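You operate a simulated robot arm through the tools that you are given. There is no shell and no other tool.

The job below is to be done with a simulated robot arm. You get a single attempt, and the scene is never put back.

Task
Set eyelets in both holes of the wide grey strap.
Fine: one stroke a hole; spacing lever to HOLE 2, slide on to its stop, for the second; slide home before the air goes on; air off at the end.

The check looks at the end state, three seconds after you hand in, the way a careful person would. Anything else that was tipped, shoved, dropped, spilled or broken makes it a failure.

Robot
A 7-joint arm with a two-finger parallel gripper, fixed in place. Base frame: the origin is on the floor under the middle of its stand, x ahead of it, y to its left, z up; the work surface is at about z = 820. Units: mm, degrees, N and s.
With the tool pointing down near the work surface it reaches from about 220 to 740 mm from the base axis. Its first joint turns from -166.0 to 166.0 degrees. Payload 1.57 kg.
Tool frame: the origin (TCP) lies between the finger pads and is the grasp point; the fingertips stand 30 mm ahead of it; z points along the fingers, y is the line along which they close. Largest opening 110 mm; finger width 24, thickness 12; the body of the gripper, 48 by 112 mm, starts 78 mm behind the TCP.
Orientation is that of the tool frame in the base frame, as [roll, pitch, yaw] about the fixed x, y, z axes, in that order (R = Rz(yaw) Ry(pitch) Rx(roll)). With the fingers straight down and closing along the base's y, the tool's x points along the base's -x, its y along +y and its z along -z.

Tools
- The arm moves only by the tool drive_tool. Its argument "series" is a list of rows, each a list of 7 numbers: the shift along the tool's x, y, z in units of 40 mm (1.0 is 40 mm), then the turn, a rotation vector about the tool's x, y, z in units of 6 degrees (1.0 is 6 degrees), then the opening, from 0 (shut) to 1 (fully open). In form: [[tx, ty, tz, wx, wy, wz, gripper], ...]. A call has 1 to 20 rows; each row shifts and turns the commanded pose from where the row before left it, along the tool's axes as they then stand. A call with a number of a shift or a turn outside -1 to 1 is refused whole. Rows are played at 5 a second. More than 50 mm and 8.6 degrees between two rows, or a gripper value outside its range, and nothing of the call is played. Where a pose cannot be reached the arm comes as near as it can. A force on the tool above 60 N (or 10 N above the force at the start of the call, whichever is more), or a blocked arm, ends the call early, and 0.2 s more pass. The fingers move at their own pace (about 45 mm/s each) and stop on an object; they squeeze with about 25 N. The grip force told is the motor's: it shows also when the fingers shut on nothing. Time passes only in rows, and 0.2 s behind the last, so rows that do not move let the fingers close. The reply holds the time, the measured pose of the TCP, the force on the tool along the base axes, the opening and the grip force, in the units named above and with some noise, with the torque about the TCP (base axes, N m) and any sound that the robot's microphone picked up.
- Cameras (640 x 400 px; columns grow to the right, rows downward): "scene" is fixed at [51.5, 648, 1586.9]; the picture's right is [-0.73, -0.68, 0.00], its down [-0.43, 0.46, -0.78] and it looks along [0.53, -0.57, -0.63] (base axes); focal length 341 px, centre (320, 200). "wrist" rides on the gripper at [70, 16, -141] in the tool frame; the picture's right is [-0.23, 0.97, 0.00], its down [-0.86, -0.20, -0.48] and it looks along [-0.47, -0.11, 0.88] (tool axes); focal length 222 px, centre (320, 200).
- camera(camera): a new picture of that camera. The clock stands still meanwhile.
- move_column(by): slides the trunk up (or, below 0, down) by that many mm; the arm rides with it, the base frame stays. It gives what a move gives, with no picture.
- probe_pixels(camera, pixels): for up to 12 pixels [column, row] of the newest picture of that camera ("zoom" is the newest enlarged one), the place [x, y, z] in the base frame of the surface seen there, good to about 2 mm. The clock stands still meanwhile.
- inspect(camera, box): a new picture of the part [left, top, right, bottom] of that camera's present view, enlarged. The clock stands still meanwhile.
- close_job(): hands the job in; it is judged then, once.

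Open the gripper and draw the arm clear of the work before you hand the job in, unless the task says otherwise.

The tools are called after "Request:" by a JSON object that holds its "op" and its "data". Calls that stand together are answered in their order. drive_tool: Moves the arm, as the interface text tells. Its arguments: {"type":"object","properties":{"series":{"type":"array","items":{"type":"array","items":{"type":"number"}}}},"required":["series"]} The other tools are called the same way: move_column (by) moves the trunk up or down; camera (camera) takes a picture; probe_pixels (camera, pixels) gives the place of the surface under pixels of a picture; inspect (camera, box) takes an enlarged picture of a part of a camera's view; close_job () hands the job in.

At the start:

```text
time_s: 0.0
tool_pos: [410.2, -107.6, 1209.3]
tool_rot: [-180.0, 0.0, -180.0]
ft_force: [-0.6, 0.3, -1.1]
moment: [0.0, 0.01, 0.03]
gripper_width: 109.9
gripper_force: 0.1
trunk travel left (down, up): [-511.0, 79.0]
```

scene: 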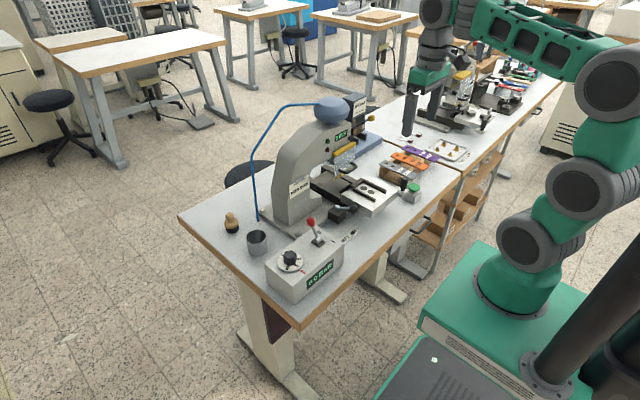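
wrist: 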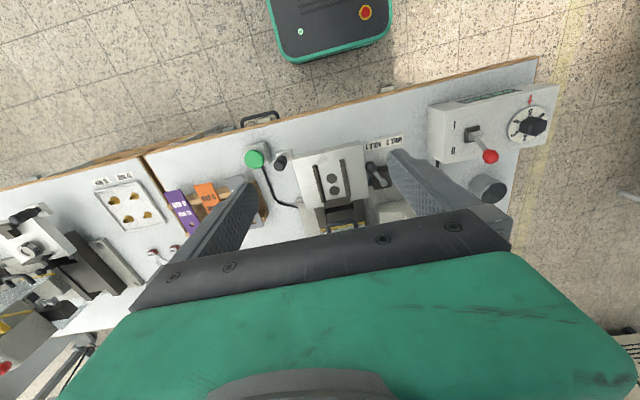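

I start by looking more closely at the press and work area in the scene view (around pixels 180-560, 60-330).

Request:
{"op": "inspect", "data": {"camera": "scene", "box": [240, 80, 440, 205]}}

Request:
{"op": "inspect", "data": {"camera": "scene", "box": [210, 180, 410, 305]}}

Request:
{"op": "inspect", "data": {"camera": "scene", "box": [370, 60, 570, 185]}}

Request:
{"op": "inspect", "data": {"camera": "wrist", "box": [240, 80, 560, 280]}}

Request:
{"op": "inspect", "data": {"camera": "wrist", "box": [0, 130, 320, 330]}}

```text
3.20 times, centred on (340, 142) of scene
```

zoom: 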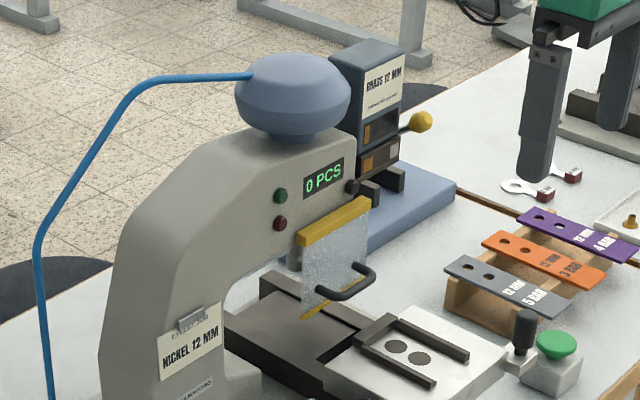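

```text
3.20 times, centred on (310, 242) of scene
```

zoom: 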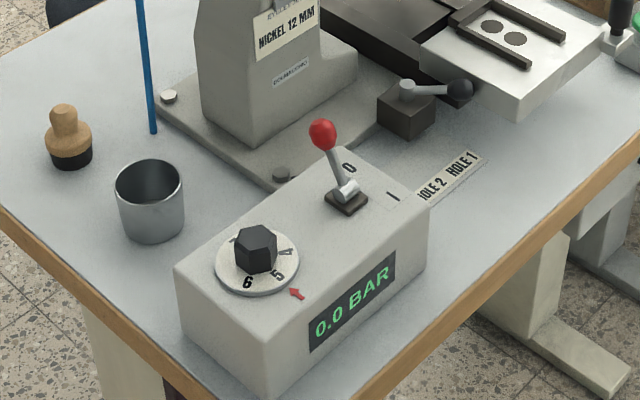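

```text
3.20 times, centred on (470, 122) of scene
```

zoom: 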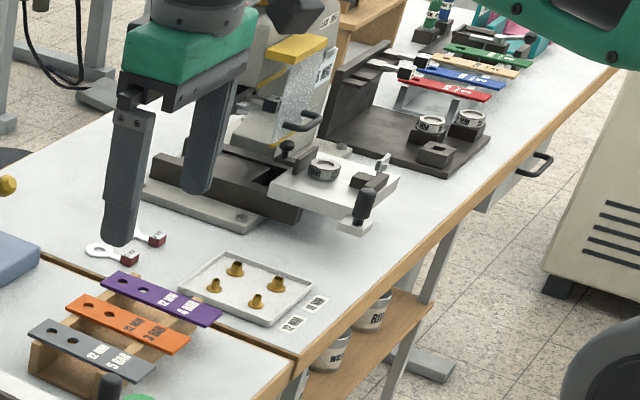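

```text
2.00 times, centred on (400, 180) of wrist
```

zoom: 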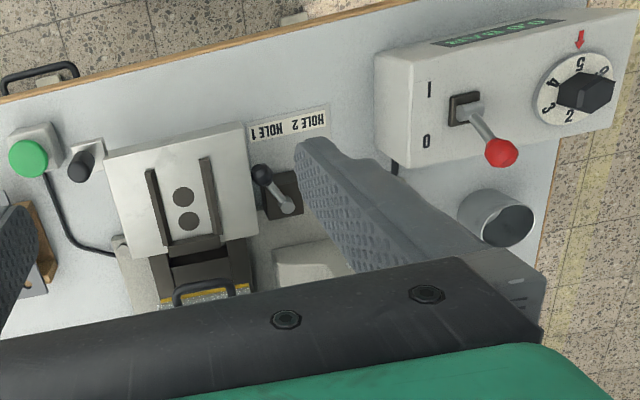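

```text
2.00 times, centred on (160, 230) of wrist
```

zoom: 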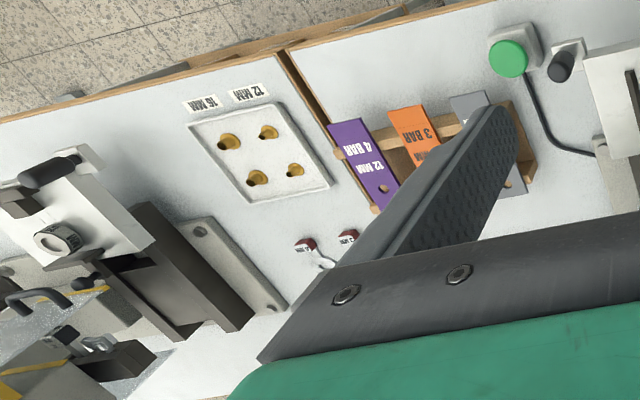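

I probe key points in the scene: machine parts and strap positions.

Request:
{"op": "inspect", "data": {"camera": "scene", "box": [310, 140, 430, 215]}}

Request:
{"op": "probe_pixels", "data": {"camera": "scene", "pixels": [[414, 188], [404, 187], [410, 162], [397, 176], [411, 178], [367, 193], [336, 215], [353, 210], [316, 222], [290, 258], [330, 108], [256, 240]]}}

Request:
{"op": "probe_pixels", "data": {"camera": "wrist", "pixels": [[254, 159], [280, 162], [331, 178], [334, 190], [312, 170], [345, 170], [371, 167], [384, 180], [473, 130], [490, 156], [532, 127], [488, 188]]}}

```text
5.33 times, centred on (370, 178) of scene
```

zoom: 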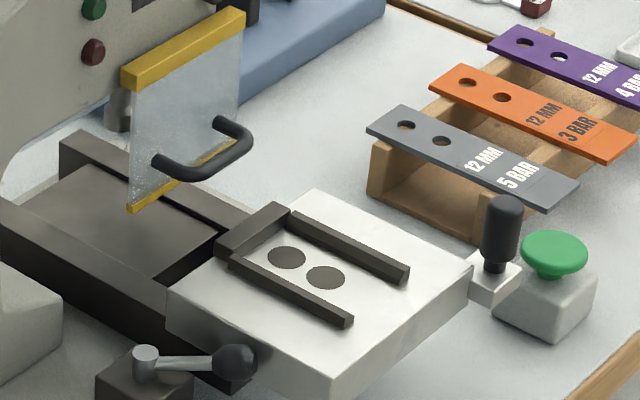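

```text
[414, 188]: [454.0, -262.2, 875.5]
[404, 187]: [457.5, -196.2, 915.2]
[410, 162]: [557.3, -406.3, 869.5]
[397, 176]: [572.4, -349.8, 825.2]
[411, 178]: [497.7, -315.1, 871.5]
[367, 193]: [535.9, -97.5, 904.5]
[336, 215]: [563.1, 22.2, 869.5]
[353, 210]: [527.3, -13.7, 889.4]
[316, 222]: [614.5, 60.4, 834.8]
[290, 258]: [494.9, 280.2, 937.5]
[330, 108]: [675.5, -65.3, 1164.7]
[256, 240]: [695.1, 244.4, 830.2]
```

```text
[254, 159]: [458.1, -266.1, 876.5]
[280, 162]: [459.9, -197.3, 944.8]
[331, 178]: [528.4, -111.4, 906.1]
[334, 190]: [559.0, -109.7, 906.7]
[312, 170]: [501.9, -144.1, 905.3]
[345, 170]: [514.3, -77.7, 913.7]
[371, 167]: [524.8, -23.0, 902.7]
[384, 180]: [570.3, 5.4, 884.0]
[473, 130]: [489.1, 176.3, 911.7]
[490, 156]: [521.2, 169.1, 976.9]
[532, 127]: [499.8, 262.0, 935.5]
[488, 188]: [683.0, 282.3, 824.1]
```

The grey strap (12 MM, 5 BAR) lies on the wooden rack near (530,-330,870). I move the tool in -y at height to see it and the tray with the wrist camera.

Request:
{"op": "drive_tool", "data": {"series": [[0, -0.96, 0, 0, 0, 0, 1], [0, -0.96, 0, 0, 0, 0, 1], [0, -0.96, 0, 0, 0, 0, 1], [0, -0.96, 0, 0, 0, 0, 1], [0, -0.96, 0, 0, 0, 0, 1]]}}

Request:
{"op": "camera", "data": {"camera": "wrist"}}

Request:
{"op": "inspect", "data": {"camera": "wrist", "box": [200, 80, 440, 230]}}

Request:
{"op": "inspect", "data": {"camera": "wrist", "box": [0, 120, 240, 270]}}

Request:
{"op": "camera", "data": {"camera": "scene"}}

```text
time_s: 1.2
tool_pos: [409.0, -302.6, 1208.8]
tool_rot: [180.0, 0.1, -179.9]
ft_force: [0.4, -0.3, -0.4]
moment: [0.0, -0.02, -0.01]
gripper_width: 110.1
gripper_force: 0.1
trunk travel left (down, up): [-511.0, 79.0]
```

```text
taken
```

wrist: 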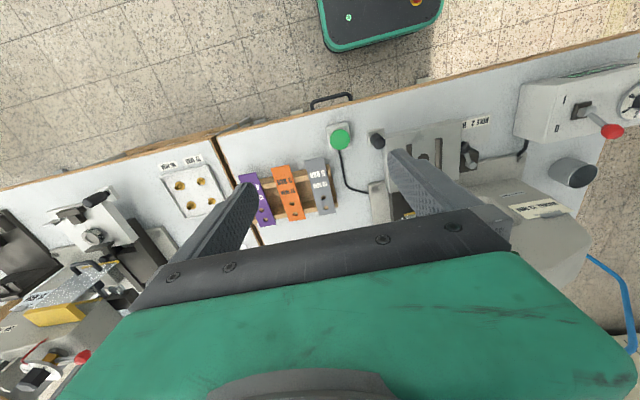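

```text
2.67 times, centred on (320, 155) of wrist
```

zoom: 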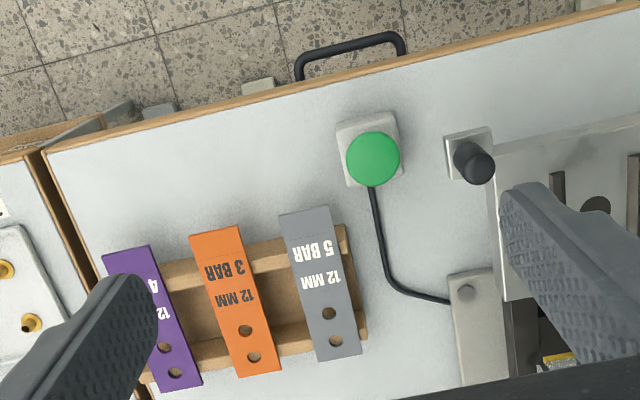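

```text
2.67 times, centred on (120, 195) of wrist
```

zoom: 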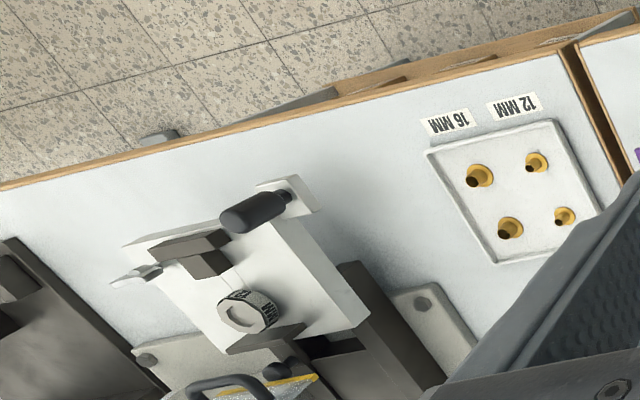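

```text
taken
```

scene: 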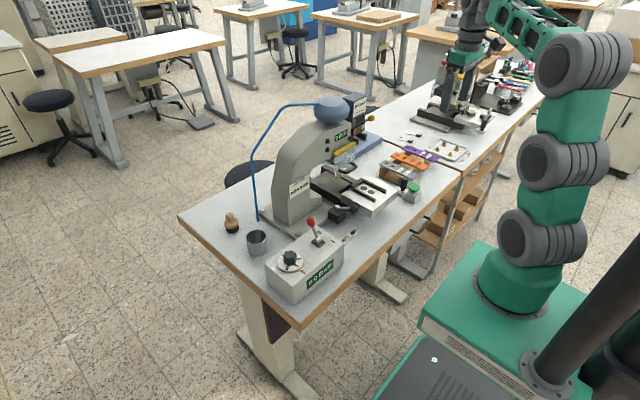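

Next I zoom on the press head and the blue "BRASS 12 MM" unit in the scene view, around pixels (330-380, 95-150).

Request:
{"op": "inspect", "data": {"camera": "scene", "box": [305, 88, 401, 148]}}

Request:
{"op": "inspect", "data": {"camera": "scene", "box": [270, 140, 366, 200]}}

Request:
{"op": "inspect", "data": {"camera": "scene", "box": [380, 110, 476, 170]}}

Request:
{"op": "inspect", "data": {"camera": "scene", "box": [256, 210, 368, 280]}}

```text
6.67 times, centred on (353, 118) of scene
```

zoom: 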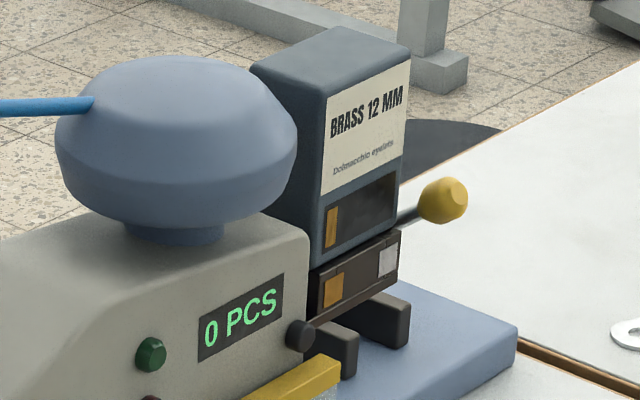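

```text
6.67 times, centred on (318, 170) of scene
```

zoom: 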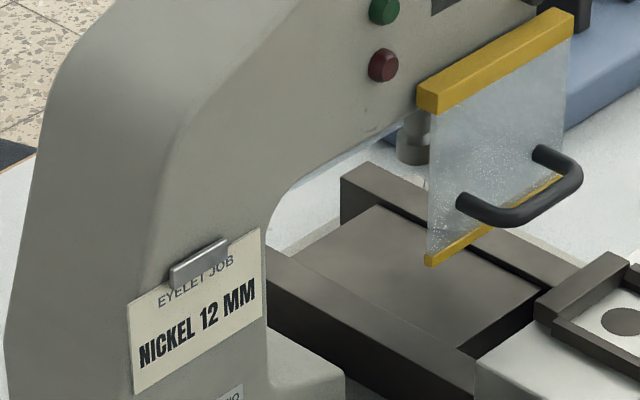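

```text
6.67 times, centred on (428, 140) of scene
```

zoom: 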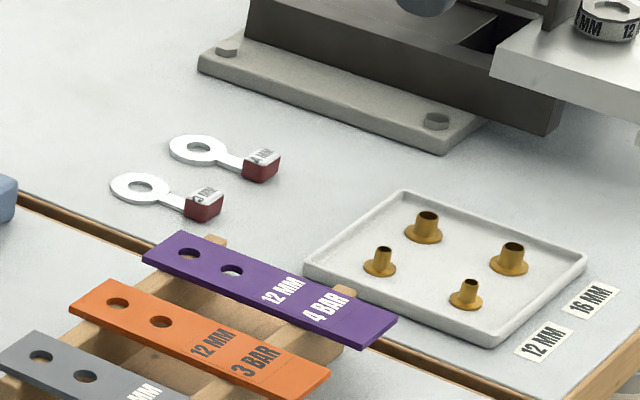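

```text
5.71 times, centred on (312, 245) of scene
```

zoom: 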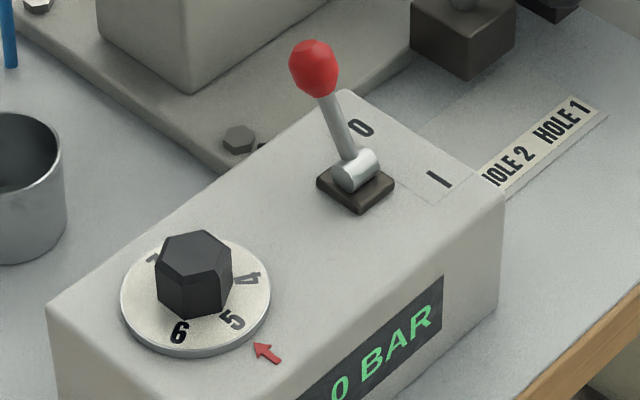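

The job card on the press reads "NICKEL 12 MM" while the blue feeder behind shows "BRASS 12 MM", so the feeder may need switching. I probe that feeder's geometry in the scene view.

Request:
{"op": "probe_pixels", "data": {"camera": "scene", "pixels": [[353, 96], [365, 95], [360, 106], [354, 122], [362, 117], [371, 118], [355, 131], [363, 127], [350, 138], [364, 133], [380, 138], [349, 118]]}}

Request:
{"op": "probe_pixels", "data": {"camera": "scene", "pixels": [[345, 161], [331, 178], [343, 140], [328, 148], [326, 145], [349, 165], [330, 160], [308, 190], [339, 133], [329, 127], [367, 102], [366, 145]]}}

```text
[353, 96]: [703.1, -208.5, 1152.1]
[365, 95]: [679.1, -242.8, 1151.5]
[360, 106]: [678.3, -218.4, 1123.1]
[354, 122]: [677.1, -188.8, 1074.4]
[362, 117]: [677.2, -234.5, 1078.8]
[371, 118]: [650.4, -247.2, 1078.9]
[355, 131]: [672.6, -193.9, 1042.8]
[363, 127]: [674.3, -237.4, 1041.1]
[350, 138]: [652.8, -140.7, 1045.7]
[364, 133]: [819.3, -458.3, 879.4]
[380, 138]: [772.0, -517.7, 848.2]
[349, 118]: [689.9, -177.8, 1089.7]
```

```text
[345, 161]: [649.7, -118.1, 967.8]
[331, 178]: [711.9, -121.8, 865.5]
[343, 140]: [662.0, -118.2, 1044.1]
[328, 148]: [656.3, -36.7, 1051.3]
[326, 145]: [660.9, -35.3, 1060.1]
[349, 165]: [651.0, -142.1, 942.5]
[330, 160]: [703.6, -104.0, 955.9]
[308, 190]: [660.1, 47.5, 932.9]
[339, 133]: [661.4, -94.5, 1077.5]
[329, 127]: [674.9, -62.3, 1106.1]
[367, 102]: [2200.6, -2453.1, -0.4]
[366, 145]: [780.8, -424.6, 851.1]
```

I tilt the tool up (about -42° around tool y) while shifting to y≈-220 to look at the feeder and press face head-on.

Request:
{"op": "drive_tool", "data": {"series": [[0, 0.29, 0, 0, -1, 0, 1], [0, 0.29, 0, 0, -1, 0, 1], [0, 0.29, 0, 0, -1, 0, 1], [0, 0.29, 0, 0, -1, 0, 1], [0, 0.29, 0, 0, -1, 0, 1], [0, 0.29, 0, 0, -1, 0, 1], [0, 0.29, 0, 0, -1, 0, 1]]}}

Request:
{"op": "camera", "data": {"camera": "wrist"}}

```text
time_s: 2.8
tool_pos: [381.1, -234.3, 1276.1]
tool_rot: [179.6, 36.0, 179.9]
ft_force: [0.2, 0.3, 0.8]
moment: [0.04, 0.02, -0.01]
gripper_width: 109.9
gripper_force: 0.1
out of reach, approached as far as the arm can: row 1, 2, 6, 7
trunk travel left (down, up): [-511.0, 79.0]
```

```text
taken
```

wrist: 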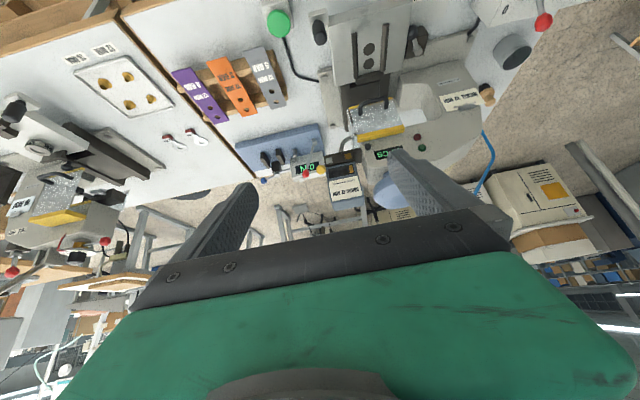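

The view is upside down (far/up is at the bottom). The press feeder appears near pixel (340,180); I zoom there, and on the blue unit at (280,150).

Request:
{"op": "inspect", "data": {"camera": "wrist", "box": [230, 110, 390, 210]}}

Request:
{"op": "inspect", "data": {"camera": "wrist", "box": [320, 0, 560, 150]}}

Request:
{"op": "inspect", "data": {"camera": "wrist", "box": [150, 0, 310, 100]}}

```text
4.00 times, centred on (310, 160) of wrist
```

zoom: 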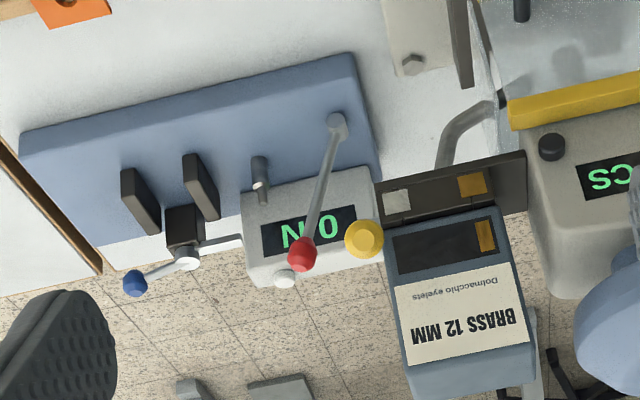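

```text
2.67 times, centred on (440, 75) of wrist
```

zoom: 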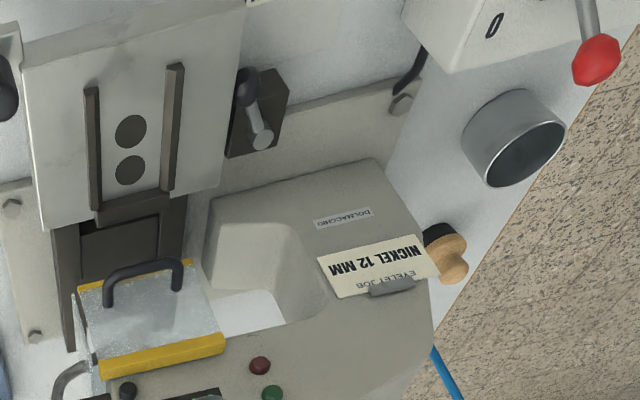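

```text
4.00 times, centred on (230, 50) of wrist
```

zoom: 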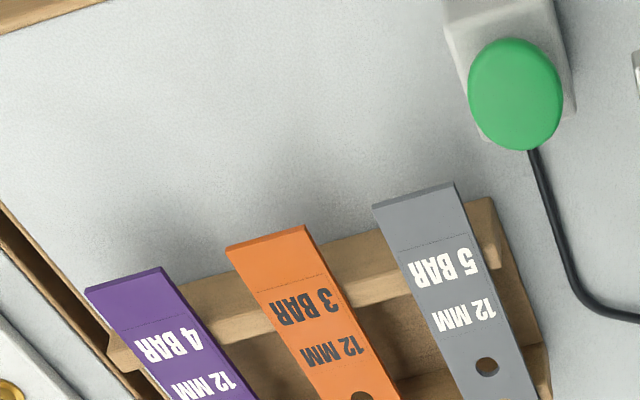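

A feeder selector with a silver window and a brass window plus yellow knob is visible beside the press head. I lower the trunk to look at it more frontally.

Request:
{"op": "move_column", "data": {"by": -150}}

Request:
{"op": "camera", "data": {"camera": "wrist"}}

Request:
{"op": "camera", "data": {"camera": "scene"}}

```text
time_s: 4.5
tool_pos: [381.3, -235.7, 1127.6]
tool_rot: [179.7, 36.0, 180.0]
ft_force: [0.1, 0.1, -1.0]
moment: [-0.05, 0.02, 0.0]
gripper_width: 109.8
gripper_force: 0.1
trunk travel left (down, up): [-361.0, 229.0]
```

```text
taken
```

wrist: 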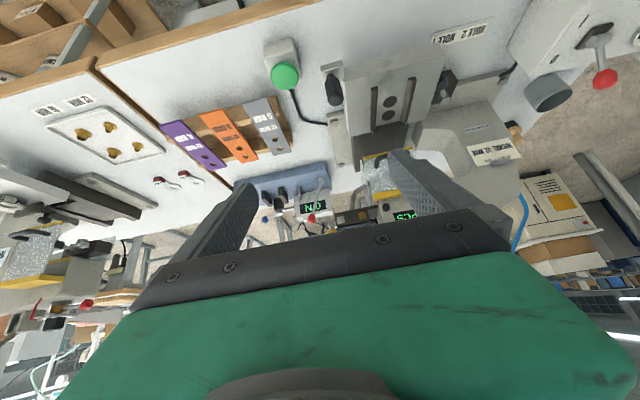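

```text
taken
```

scene: 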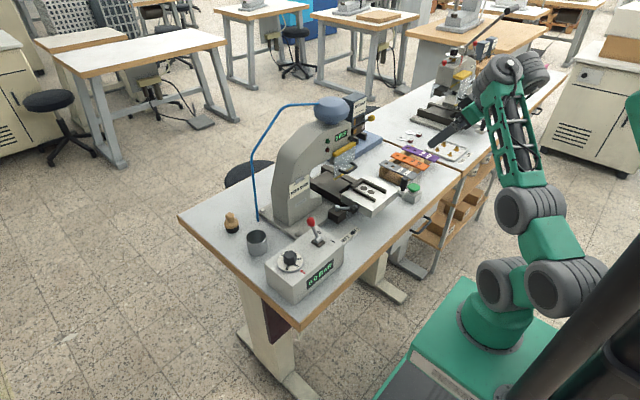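

The feeder is now hidden behind the gripper bar near (350,215), so I tilt the tool further by about 24°.

Request:
{"op": "drive_tool", "data": {"series": [[0, 0, 0, 0, -1, 0, 1], [0, 0, 0, 0, -1, 0, 1], [0, 0, 0, 0, -1, 0, 1], [0, 0, 0, 0, -1, 0, 1]]}}

Request:
{"op": "camera", "data": {"camera": "wrist"}}

Request:
{"op": "inspect", "data": {"camera": "wrist", "box": [240, 80, 400, 180]}}

```text
time_s: 5.5
tool_pos: [372.2, -234.3, 1142.1]
tool_rot: [179.3, 38.5, 179.8]
ft_force: [0.1, 0.2, 0.7]
moment: [0.01, 0.0, -0.02]
gripper_width: 109.9
gripper_force: 0.1
out of reach, approached as far as the arm can: row 1, 2, 3, 4
trunk travel left (down, up): [-361.0, 229.0]
```

```text
taken
```

wrist: 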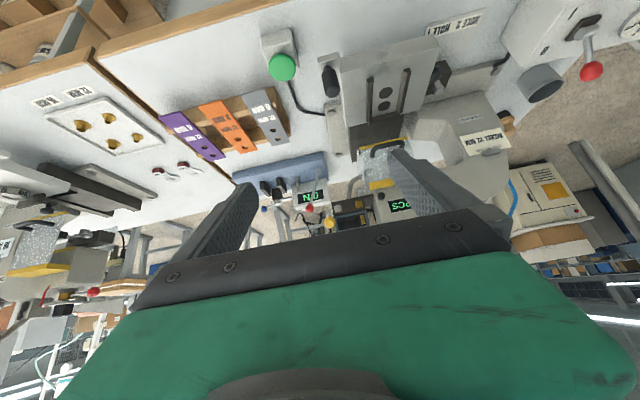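

```text
4.00 times, centred on (320, 130) of wrist
```

zoom: 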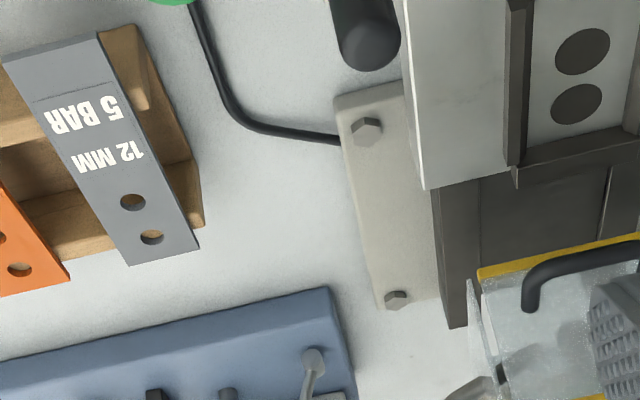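

The tilt is limited near 38°. I rotate back a little to check how the commanded pose behaves, and raise the trunk again.

Request:
{"op": "drive_tool", "data": {"series": [[0, 0, 0, 0, 1, 0, 1], [0, 0, 0, 0, 0, 0, 1]]}}

Request:
{"op": "move_column", "data": {"by": 200}}

Request:
{"op": "camera", "data": {"camera": "wrist"}}

Request:
{"op": "inspect", "data": {"camera": "wrist", "box": [280, 110, 392, 180]}}

```text
time_s: 6.2
tool_pos: [372.1, -235.9, 1141.8]
tool_rot: [179.5, 32.5, 179.9]
ft_force: [-0.3, 0.1, -0.3]
moment: [0.04, -0.03, 0.0]
gripper_width: 110.0
gripper_force: 0.1
trunk travel left (down, up): [-361.0, 229.0]
```

```text
time_s: 8.3
tool_pos: [372.2, -234.4, 1341.6]
tool_rot: [179.4, 32.5, 179.9]
ft_force: [0.1, -0.1, 0.4]
moment: [0.02, 0.04, 0.0]
gripper_width: 109.9
gripper_force: 0.1
trunk travel left (down, up): [-561.0, 29.0]
```

```text
taken
```

wrist: 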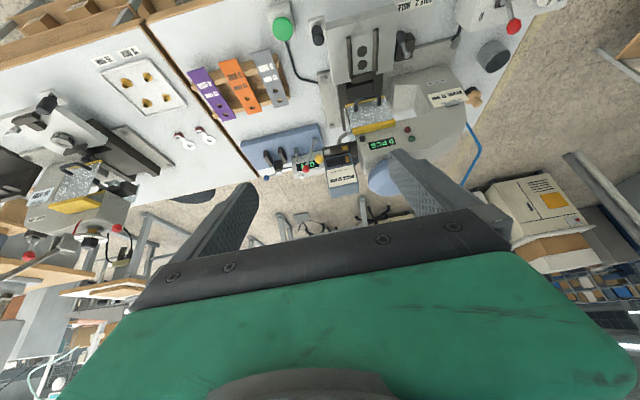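

```text
5.71 times, centred on (336, 145) of wrist
```

zoom: 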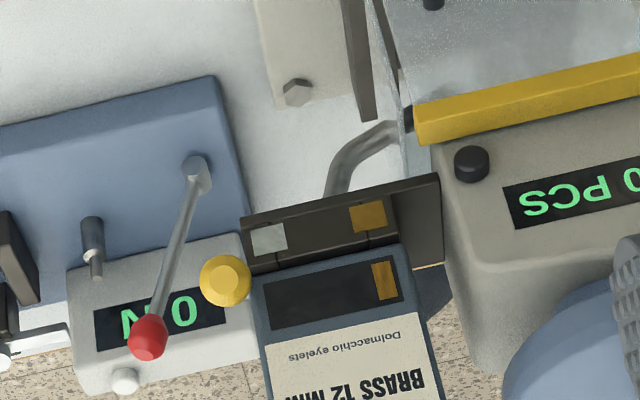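

The selector base has a silver swatch (-y side) and brass swatch (+y side), with the hopper's indicator over brass and a yellow knob. I probe this zoom for geometry.

Request:
{"op": "probe_pixels", "data": {"camera": "zoom", "pixels": [[225, 280], [268, 240], [369, 216], [385, 280], [320, 300], [275, 310], [405, 265], [350, 340], [250, 255], [430, 220], [440, 185], [262, 290]]}}

Request:
{"op": "inspect", "data": {"camera": "wrist", "box": [300, 135, 380, 185]}}

Request:
{"op": "inspect", "data": {"camera": "wrist", "box": [380, 10, 508, 90]}}

```text
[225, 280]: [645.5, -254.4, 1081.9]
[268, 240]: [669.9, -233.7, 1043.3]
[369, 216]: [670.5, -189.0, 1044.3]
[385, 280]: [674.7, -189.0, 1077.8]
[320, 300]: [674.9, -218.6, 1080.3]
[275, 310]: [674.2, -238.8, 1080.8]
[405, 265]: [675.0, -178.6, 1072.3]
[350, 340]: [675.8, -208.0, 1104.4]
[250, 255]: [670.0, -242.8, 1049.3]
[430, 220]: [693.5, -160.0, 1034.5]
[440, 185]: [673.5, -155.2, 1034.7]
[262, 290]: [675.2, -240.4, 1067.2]
```

```text
8.00 times, centred on (340, 160) of wrist
```

zoom: 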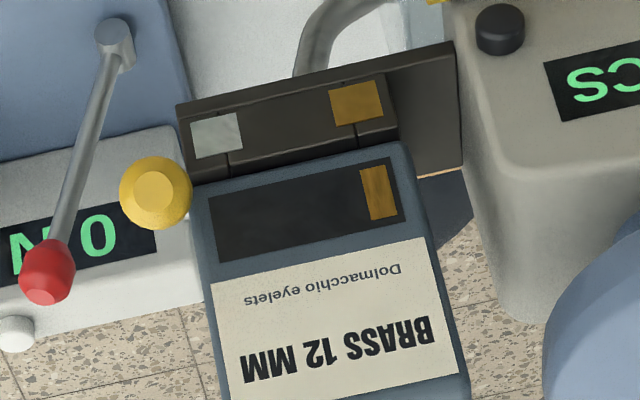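

```text
5.00 times, centred on (444, 50) of wrist
```

zoom: 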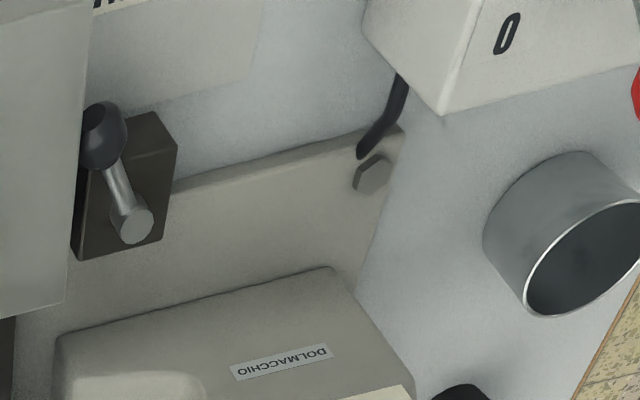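

I move closer to the feeder (about 150 mm along the tool axis) for a sharper view of the knob mechanism.

Request:
{"op": "drive_tool", "data": {"series": [[-0.12, 0, 0.9, 0, 0, 0, 1], [-0.12, 0, 0.9, 0, 0, 0, 1], [-0.12, 0, 0.9, 0, 0, 0, 1], [-0.12, 0, 0.9, 0, 0, 0, 1]]}}

Request:
{"op": "camera", "data": {"camera": "wrist"}}

Request:
{"op": "inspect", "data": {"camera": "wrist", "box": [270, 130, 398, 210]}}

```text
time_s: 9.3
tool_pos: [401.4, -234.3, 1305.7]
tool_rot: [179.3, 32.1, 179.9]
ft_force: [0.5, -0.3, 1.3]
moment: [0.0, -0.01, -0.02]
gripper_width: 109.9
gripper_force: 0.1
out of reach, approached as far as the arm can: row 2, 3, 4
trunk travel left (down, up): [-561.0, 29.0]
```

```text
taken
```

wrist: 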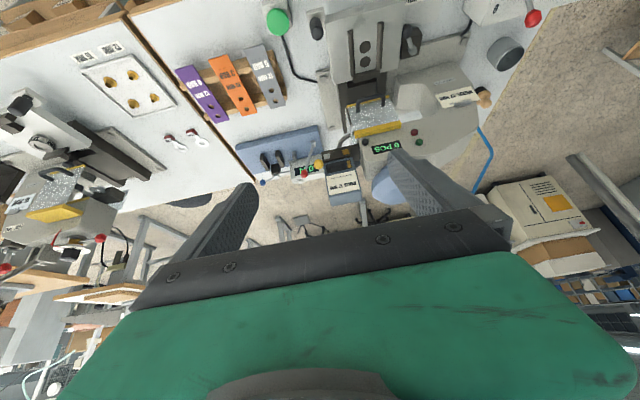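

```text
5.00 times, centred on (334, 170) of wrist
```

zoom: 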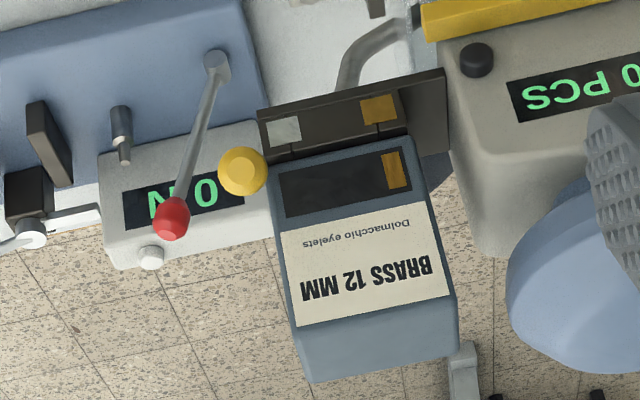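

I probe the arm links in a fresh scene picture to understand the shoulder height and reach.

Request:
{"op": "camera", "data": {"camera": "scene"}}

Request:
{"op": "probe_pixels", "data": {"camera": "scene", "pixels": [[510, 270], [530, 230], [560, 180], [580, 120], [600, 60], [470, 300], [540, 250], [371, 118], [366, 119], [350, 121]]}}

```text
taken
```

scene: 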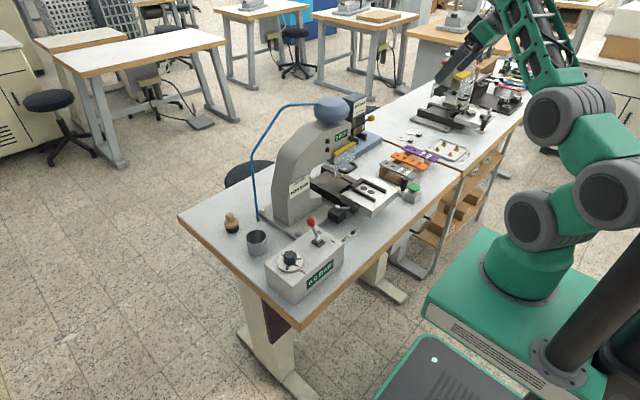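

```text
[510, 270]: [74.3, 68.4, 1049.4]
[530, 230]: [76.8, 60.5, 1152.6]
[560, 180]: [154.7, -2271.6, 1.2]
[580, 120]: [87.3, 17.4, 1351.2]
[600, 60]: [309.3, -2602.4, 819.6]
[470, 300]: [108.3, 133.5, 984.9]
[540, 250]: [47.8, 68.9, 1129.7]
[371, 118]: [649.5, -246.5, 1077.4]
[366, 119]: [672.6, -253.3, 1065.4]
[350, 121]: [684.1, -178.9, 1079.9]
```

The rod leaves the hopper around (672,-253,1065) to the yellow ball at (650,-247,1077). I straighten the tool to vertical with a 45° yaw so the camera looks toward +x+y, for a side view of the feeder.

Request:
{"op": "drive_tool", "data": {"series": [[0, 0, 0, 0, 0.9, 0, 1], [0, 0, 0, 0, 0.9, 0, 1], [0, 0, 0, 0, 0.9, 0, 1], [0, 0, 0, 0, 0.9, 0, 1], [0, 0, 0, 0, 0.9, 0, 1], [0, 0, 0, 0, 0.9, 0, 1], [0, 0, 0, 0, 0, -1, 0], [0, 0, 0, 0, 0, -1, 0], [0, 0, 0, 0, 0, -1, 0], [0, 0, 0, 0, 0, -1, 0], [0, 0, 0, 0, 0, -1, 0], [0, 0, 0, 0, 0, -1, 0], [0, 0, 0, 0, 0, -1, 0], [0, 0, 0, 0, 0, -1, 0]]}}

```text
time_s: 12.3
tool_pos: [401.8, -233.8, 1305.8]
tool_rot: [179.8, 0.4, -131.6]
ft_force: [0.4, -0.2, -0.6]
moment: [0.01, -0.01, 0.04]
gripper_width: 0.0
gripper_force: 21.3
trunk travel left (down, up): [-561.0, 29.0]
```

Tool is vertical with the camera on the -x,-y side. I move to about (540,-330,1200).

Request:
{"op": "drive_tool", "data": {"series": [[-0.1, -0.835, 0.525, 0, 0, 0, 0], [-0.1, -0.835, 0.525, 0, 0, 0, 0], [-0.1, -0.835, 0.525, 0, 0, 0, 0], [-0.1, -0.835, 0.525, 0, 0, 0, 0], [-0.1, -0.835, 0.525, 0, 0, 0, 0]]}}

Request:
{"op": "camera", "data": {"camera": "wrist"}}

```text
time_s: 13.5
tool_pos: [538.7, -329.1, 1199.6]
tool_rot: [179.9, 0.4, -131.8]
ft_force: [0.3, 0.0, -0.5]
moment: [0.01, 0.04, -0.02]
gripper_width: 0.0
gripper_force: 21.0
trunk travel left (down, up): [-561.0, 29.0]
```

```text
taken
```

wrist: 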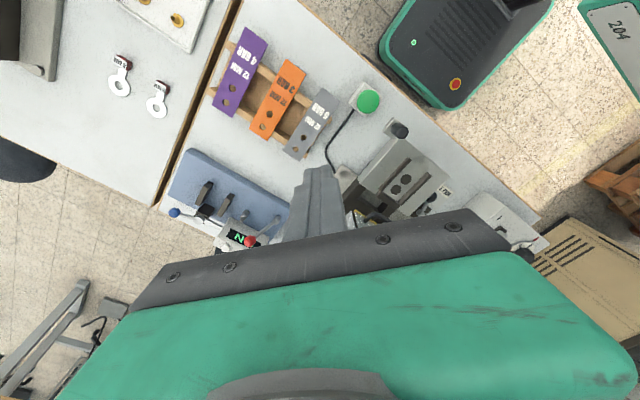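

The feeder is hidden behind the gripper bar; I tilt the tool about 30° so that it moves up in the picture.

Request:
{"op": "drive_tool", "data": {"series": [[0, 0, 0, 0, -1, 0, 0], [0, 0, 0, 0, -1, 0, 0], [0, 0, 0, 0, -1, 0, 0], [0, 0, 0, 0, -1, 0, 0], [0, 0, 0, 0, -1, 0, 0], [0, 0, 0, 0, -1, 0, 0]]}}

Request:
{"op": "camera", "data": {"camera": "wrist"}}

```text
time_s: 14.9
tool_pos: [539.9, -329.5, 1199.9]
tool_rot: [179.6, 22.9, -131.8]
ft_force: [0.3, -0.3, 0.1]
moment: [0.0, -0.01, -0.01]
gripper_width: 0.0
gripper_force: 21.7
out of reach, approached as far as the arm can: row 5, 6
trunk travel left (down, up): [-561.0, 29.0]
```

```text
taken
```

wrist: 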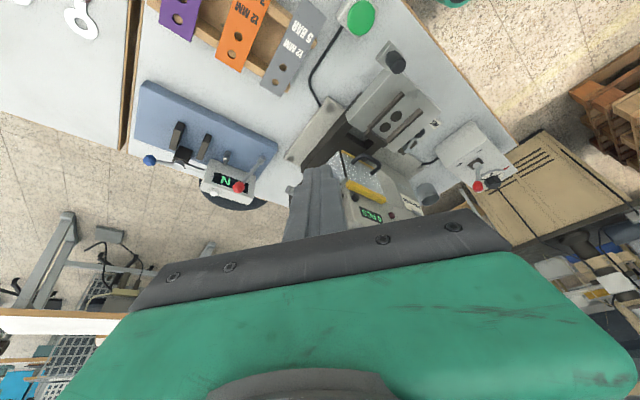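

The feeder sits right behind the closed fingers at (315,200); I open the gripper and look again.

Request:
{"op": "drive_tool", "data": {"series": [[0, 0, 0, 0, 0, 0, 1], [0, 0, 0, 0, 0, 0, 1], [0, 0, 0, 0, 0, 0, 1], [0, 0, 0, 0, 0, 0, 1], [0, 0, 0, 0, 0, 0, 1], [0, 0, 0, 0, 0, 0, 1]]}}

Request:
{"op": "camera", "data": {"camera": "wrist"}}

Request:
{"op": "inspect", "data": {"camera": "wrist", "box": [240, 140, 400, 240]}}

```text
time_s: 16.3
tool_pos: [540.4, -330.2, 1199.3]
tool_rot: [179.6, 22.9, -131.7]
ft_force: [0.4, -0.1, -0.4]
moment: [-0.02, 0.0, 0.0]
gripper_width: 110.1
gripper_force: 0.2
trunk travel left (down, up): [-561.0, 29.0]
```

```text
taken
```

wrist: 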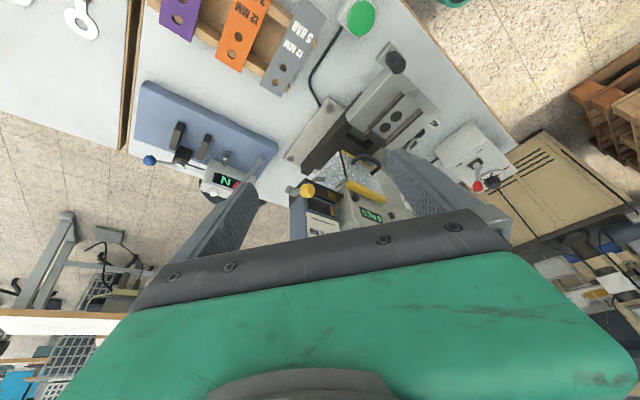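

```text
4.00 times, centred on (320, 190) of wrist
```

zoom: 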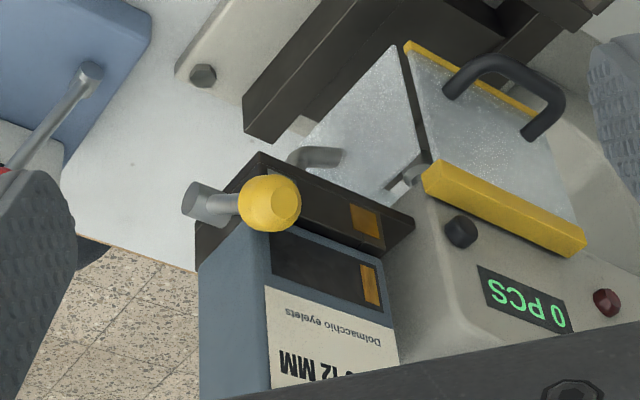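

Now the knob is seen: a hub on the hopper's -y side with a rod reaching forward to the yellow ball. I zoom in more and probe.

Request:
{"op": "inspect", "data": {"camera": "wrist", "box": [276, 172, 356, 222]}}

Request:
{"op": "probe_pixels", "data": {"camera": "zoom", "pixels": [[170, 145], [125, 145], [190, 170], [255, 160], [290, 120], [390, 200], [420, 270], [310, 240], [200, 240], [180, 110], [320, 60], [150, 165]]}}

```text
8.00 times, centred on (316, 197) of wrist
```

zoom: 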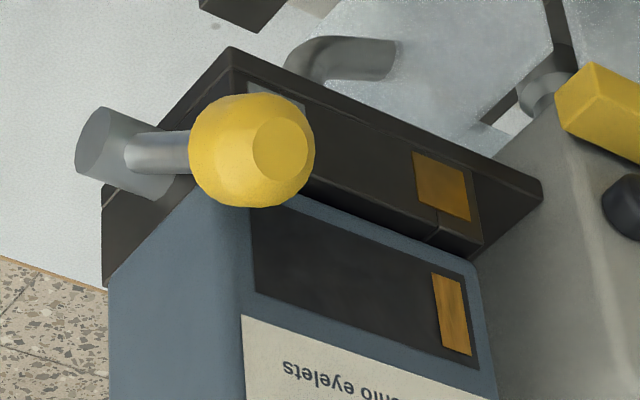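

```text
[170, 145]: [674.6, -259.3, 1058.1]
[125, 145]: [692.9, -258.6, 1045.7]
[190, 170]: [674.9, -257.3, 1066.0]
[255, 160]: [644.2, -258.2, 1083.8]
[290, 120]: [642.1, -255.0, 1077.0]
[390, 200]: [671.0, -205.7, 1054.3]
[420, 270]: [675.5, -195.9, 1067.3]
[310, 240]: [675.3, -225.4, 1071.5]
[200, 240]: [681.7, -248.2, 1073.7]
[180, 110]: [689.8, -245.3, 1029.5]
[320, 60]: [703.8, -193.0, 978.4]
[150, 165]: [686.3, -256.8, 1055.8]
```

The knob is a swing lever: hub about (693,-256,1046), ball about (650,-256,1078). Now I study the guard, slide and spacing lever from the scene camera with probes.

Request:
{"op": "inspect", "data": {"camera": "scene", "box": [312, 140, 408, 200]}}

Request:
{"op": "probe_pixels", "data": {"camera": "zoom", "pixels": [[150, 257], [210, 220], [195, 212], [260, 175], [275, 185], [235, 160], [150, 90], [290, 30], [270, 290], [345, 240], [450, 330], [565, 300]]}}

Request:
{"op": "probe_pixels", "data": {"camera": "zoom", "pixels": [[290, 300], [420, 390], [360, 255], [500, 340], [345, 310], [415, 325], [605, 270], [630, 200], [380, 205], [600, 250], [420, 310], [240, 370]]}}

```text
6.67 times, centred on (360, 170) of scene
```

zoom: 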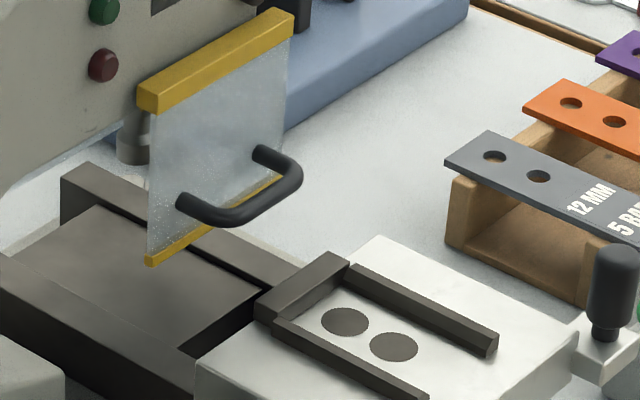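

```text
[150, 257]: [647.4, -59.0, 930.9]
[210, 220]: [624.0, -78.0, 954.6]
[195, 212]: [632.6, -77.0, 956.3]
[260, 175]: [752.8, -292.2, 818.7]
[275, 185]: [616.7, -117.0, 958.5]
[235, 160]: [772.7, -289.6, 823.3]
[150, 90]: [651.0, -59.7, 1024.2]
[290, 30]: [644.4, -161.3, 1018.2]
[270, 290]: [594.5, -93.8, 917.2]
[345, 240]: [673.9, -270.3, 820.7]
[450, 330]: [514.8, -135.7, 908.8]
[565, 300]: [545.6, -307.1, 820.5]
```

```text
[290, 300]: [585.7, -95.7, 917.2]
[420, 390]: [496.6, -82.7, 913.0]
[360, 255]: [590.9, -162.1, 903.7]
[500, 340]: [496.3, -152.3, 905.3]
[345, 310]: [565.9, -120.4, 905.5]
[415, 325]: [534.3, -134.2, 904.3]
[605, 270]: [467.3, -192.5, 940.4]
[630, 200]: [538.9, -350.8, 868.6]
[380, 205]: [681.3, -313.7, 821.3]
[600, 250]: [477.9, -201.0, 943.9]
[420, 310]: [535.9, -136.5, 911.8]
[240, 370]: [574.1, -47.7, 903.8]
```

The guard hangs in front of the die (x≈647, z 930–1030), the nest on the slide sits at x≈500–590, y≈-111. I'll re-orient the tool (yaw 180, slight 12° forward tilt) so I can gently grasp the feeder's yellow ball at about (652,-254,1076).

Request:
{"op": "drive_tool", "data": {"series": [[0, 0, 0, 0, 0.955, 0, 0.5], [0, 0, 0, 0, 0.955, 0, 0.5], [0, 0, 0, 0, 0.955, 0, 0.5], [0, 0, 0, 0, 0.955, 0, 0.5], [0, 0, 0, 0, 0, 1, 0.5], [0, 0, 0, 0, 0, 1, 0.5], [0, 0, 0, 0, 0, 1, 0.5], [0, 0, 0, 0, 0, 1, 0.5], [0, 0, 0, 0, 0, 1, 0.5], [0, 0, 0, 0, 0, 1, 0.5], [0, 0, 0, 0, 0, 1, 0.5], [0, 0, 0, 0, 0, 1, 0.5], [0, 0, 0, 0, -1, 0, 0.5], [0, 0, 0, 0, -1, 0, 0.5]]}}

```text
time_s: 19.3
tool_pos: [541.7, -331.3, 1200.9]
tool_rot: [179.9, 11.8, -179.7]
ft_force: [-0.2, 0.0, 0.4]
moment: [-0.04, -0.03, 0.0]
gripper_width: 55.0
gripper_force: 0.1
out of reach, approached as far as the arm can: row 13
trunk travel left (down, up): [-561.0, 29.0]
```

Tool is at pitch 11.8°. I move to a stand-off above the yellow ball at about (635,-254,1156).

Request:
{"op": "drive_tool", "data": {"series": [[-0.515, 0.483, 0.394, 0, 0, 0, 0.5], [-0.515, 0.483, 0.394, 0, 0, 0, 0.5], [-0.515, 0.483, 0.394, 0, 0, 0, 0.5], [-0.515, 0.483, 0.394, 0, 0, 0, 0.5], [0, 0, 0, 0, 0, 0, 0.5]]}}

Request:
{"op": "camera", "data": {"camera": "wrist"}}

Request:
{"op": "inspect", "data": {"camera": "wrist", "box": [240, 110, 400, 210]}}

Request:
{"op": "camera", "data": {"camera": "scene"}}

```text
time_s: 20.5
tool_pos: [635.2, -252.4, 1155.7]
tool_rot: [179.8, 11.7, -179.7]
ft_force: [0.7, 0.2, -0.4]
moment: [-0.01, -0.02, -0.03]
gripper_width: 54.9
gripper_force: 0.1
trunk travel left (down, up): [-561.0, 29.0]
```

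```text
taken
```

wrist: 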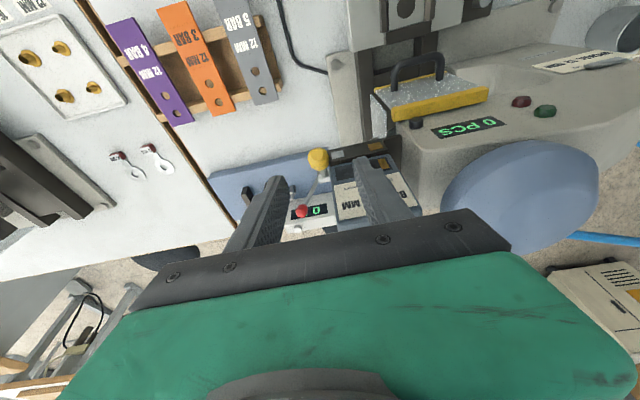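

```text
4.00 times, centred on (320, 160) of wrist
```

zoom: 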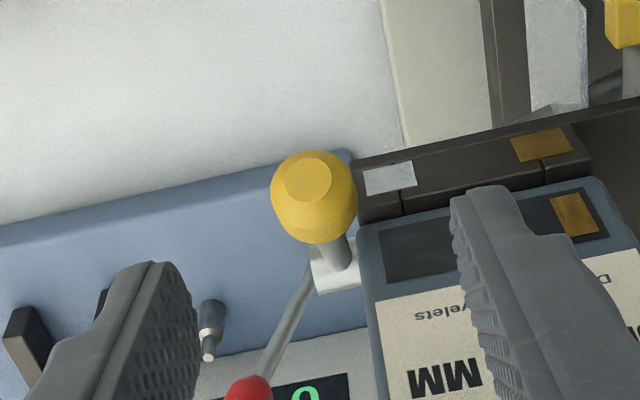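

```text
taken
```

scene: 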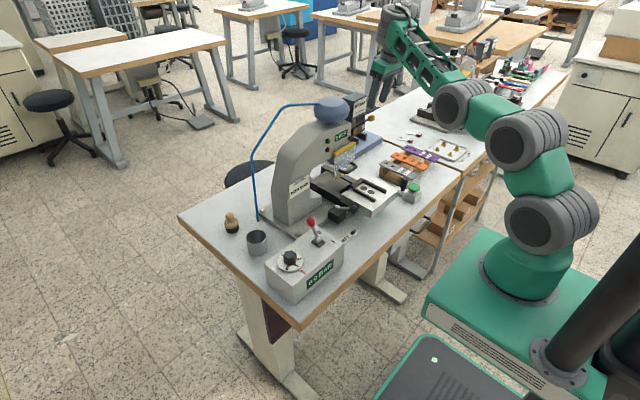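

The ball is at zoom (312,190), left finger at (180,310), right finger at (480,220). I probe the ball for an exact center.

Request:
{"op": "probe_pixels", "data": {"camera": "zoom", "pixels": [[314, 197], [280, 197], [350, 190], [310, 160], [316, 235], [330, 252], [390, 178], [545, 145], [500, 195], [170, 270], [430, 250], [350, 270]]}}

```text
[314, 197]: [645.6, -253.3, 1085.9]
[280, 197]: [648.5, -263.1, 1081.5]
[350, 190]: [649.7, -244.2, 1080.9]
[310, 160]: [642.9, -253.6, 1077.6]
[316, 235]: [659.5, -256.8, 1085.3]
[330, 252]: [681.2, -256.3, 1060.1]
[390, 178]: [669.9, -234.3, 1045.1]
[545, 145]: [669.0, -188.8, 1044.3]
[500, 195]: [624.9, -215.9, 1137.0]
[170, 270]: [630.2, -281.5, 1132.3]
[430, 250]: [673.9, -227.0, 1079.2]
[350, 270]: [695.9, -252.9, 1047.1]
```

Ball center works out to (651,-254,1076). I descend along the tool axis so the ball sits near the fingertips, keeping the fingers at 55 mm opening.

Request:
{"op": "drive_tool", "data": {"series": [[0.008, -0.013, 0.578, 0, 0, 0, 0.5], [0.008, -0.013, 0.578, 0, 0, 0, 0.5], [0.008, -0.013, 0.578, 0, 0, 0, 0.5], [0, 0, 0, 0, 0, 0, 0.5]]}}

Request:
{"op": "inspect", "data": {"camera": "wrist", "box": [240, 110, 400, 210]}}

Request:
{"op": "inspect", "data": {"camera": "scene", "box": [305, 80, 417, 150]}}

```text
time_s: 21.5
tool_pos: [649.9, -256.0, 1087.9]
tool_rot: [179.8, 11.7, -179.7]
ft_force: [-0.2, -0.6, 0.2]
moment: [-0.03, 0.01, -0.02]
gripper_width: 54.9
gripper_force: 0.0
trunk travel left (down, up): [-561.0, 29.0]
```

```text
4.00 times, centred on (320, 160) of wrist
```

zoom: 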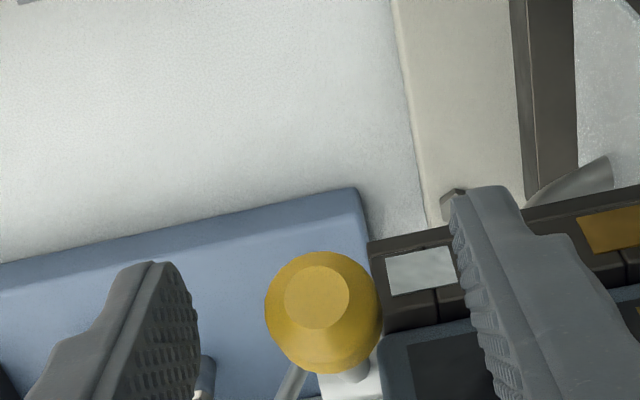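

```text
5.71 times, centred on (361, 115) of scene
```

zoom: 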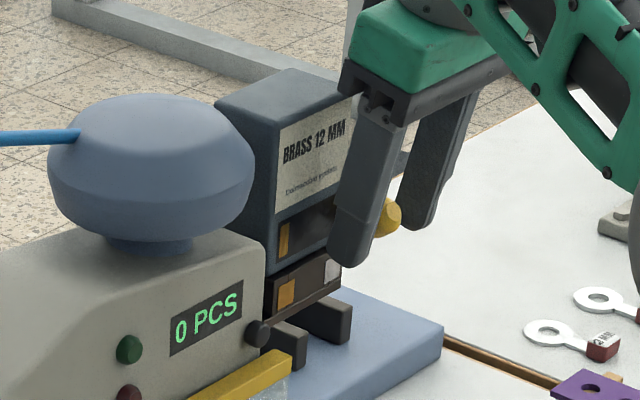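

Fingers straddle the yellow ball cleanly. I nudge +2 mm in y and close gently on it.

Request:
{"op": "drive_tool", "data": {"series": [[0, 0.05, 0, 0, 0, 0, 0.35], [0, 0, 0, 0, 0, 0, 0.25], [0, 0, 0, 0, 0, 0, 0.15], [0, 0, 0, 0, 0, 0, 0.15]]}}

```text
time_s: 22.5
tool_pos: [649.0, -255.3, 1086.4]
tool_rot: [179.8, 11.7, -179.8]
ft_force: [1.8, -4.8, -0.2]
moment: [-0.08, -0.06, -0.03]
gripper_width: 21.4
gripper_force: 25.0
trunk travel left (down, up): [-561.0, 29.0]
```

Ball gripped (21.4 mm). I test the lever by moving 6 mm along the arc downward and watch the force.

Request:
{"op": "drive_tool", "data": {"series": [[0.055, 0, 0.052, 0, 0, 0, 0.15], [0.055, 0, 0.052, 0, 0, 0, 0.15], [0, 0, 0, 0, 0, 0, 0.15]]}}

Request:
{"op": "inspect", "data": {"camera": "scene", "box": [305, 80, 417, 150]}}

```text
time_s: 23.3
tool_pos: [644.9, -254.4, 1084.0]
tool_rot: [179.8, 11.8, -179.8]
ft_force: [11.3, -11.7, 12.7]
moment: [-0.17, -1.13, -0.17]
gripper_width: 21.3
gripper_force: 34.9
trunk travel left (down, up): [-561.0, 29.0]
```

```text
5.71 times, centred on (361, 115) of scene
```

zoom: 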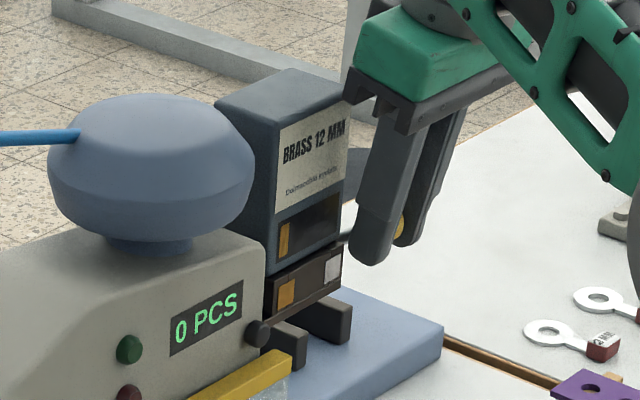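

Resistance of ~17 N builds against the downward motion, so that looks like a stop. I reverse and try the upward/back direction.

Request:
{"op": "drive_tool", "data": {"series": [[-0.055, 0, -0.052, 0, 0, 0, 0.15], [-0.055, 0, -0.052, 0, 0, 0, 0.15], [-0.055, 0, -0.052, 0, 0, 0, 0.15], [-0.055, 0, -0.052, 0, 0, 0, 0.15], [0, 0, 0, 0, 0, 0, 0.15]]}}

Request:
{"op": "inspect", "data": {"camera": "scene", "box": [305, 80, 417, 150]}}

```text
time_s: 24.5
tool_pos: [651.5, -255.3, 1090.4]
tool_rot: [179.6, 11.4, -179.8]
ft_force: [-18.7, -9.0, -24.3]
moment: [-0.12, 0.56, -0.1]
gripper_width: 21.7
gripper_force: 33.9
trunk travel left (down, up): [-561.0, 29.0]
```

```text
5.71 times, centred on (361, 115) of scene
```

zoom: 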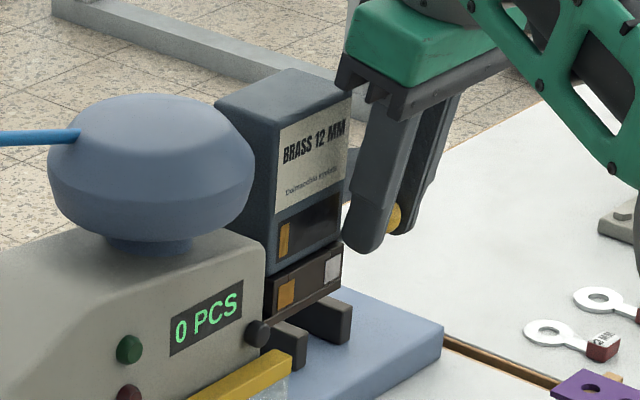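

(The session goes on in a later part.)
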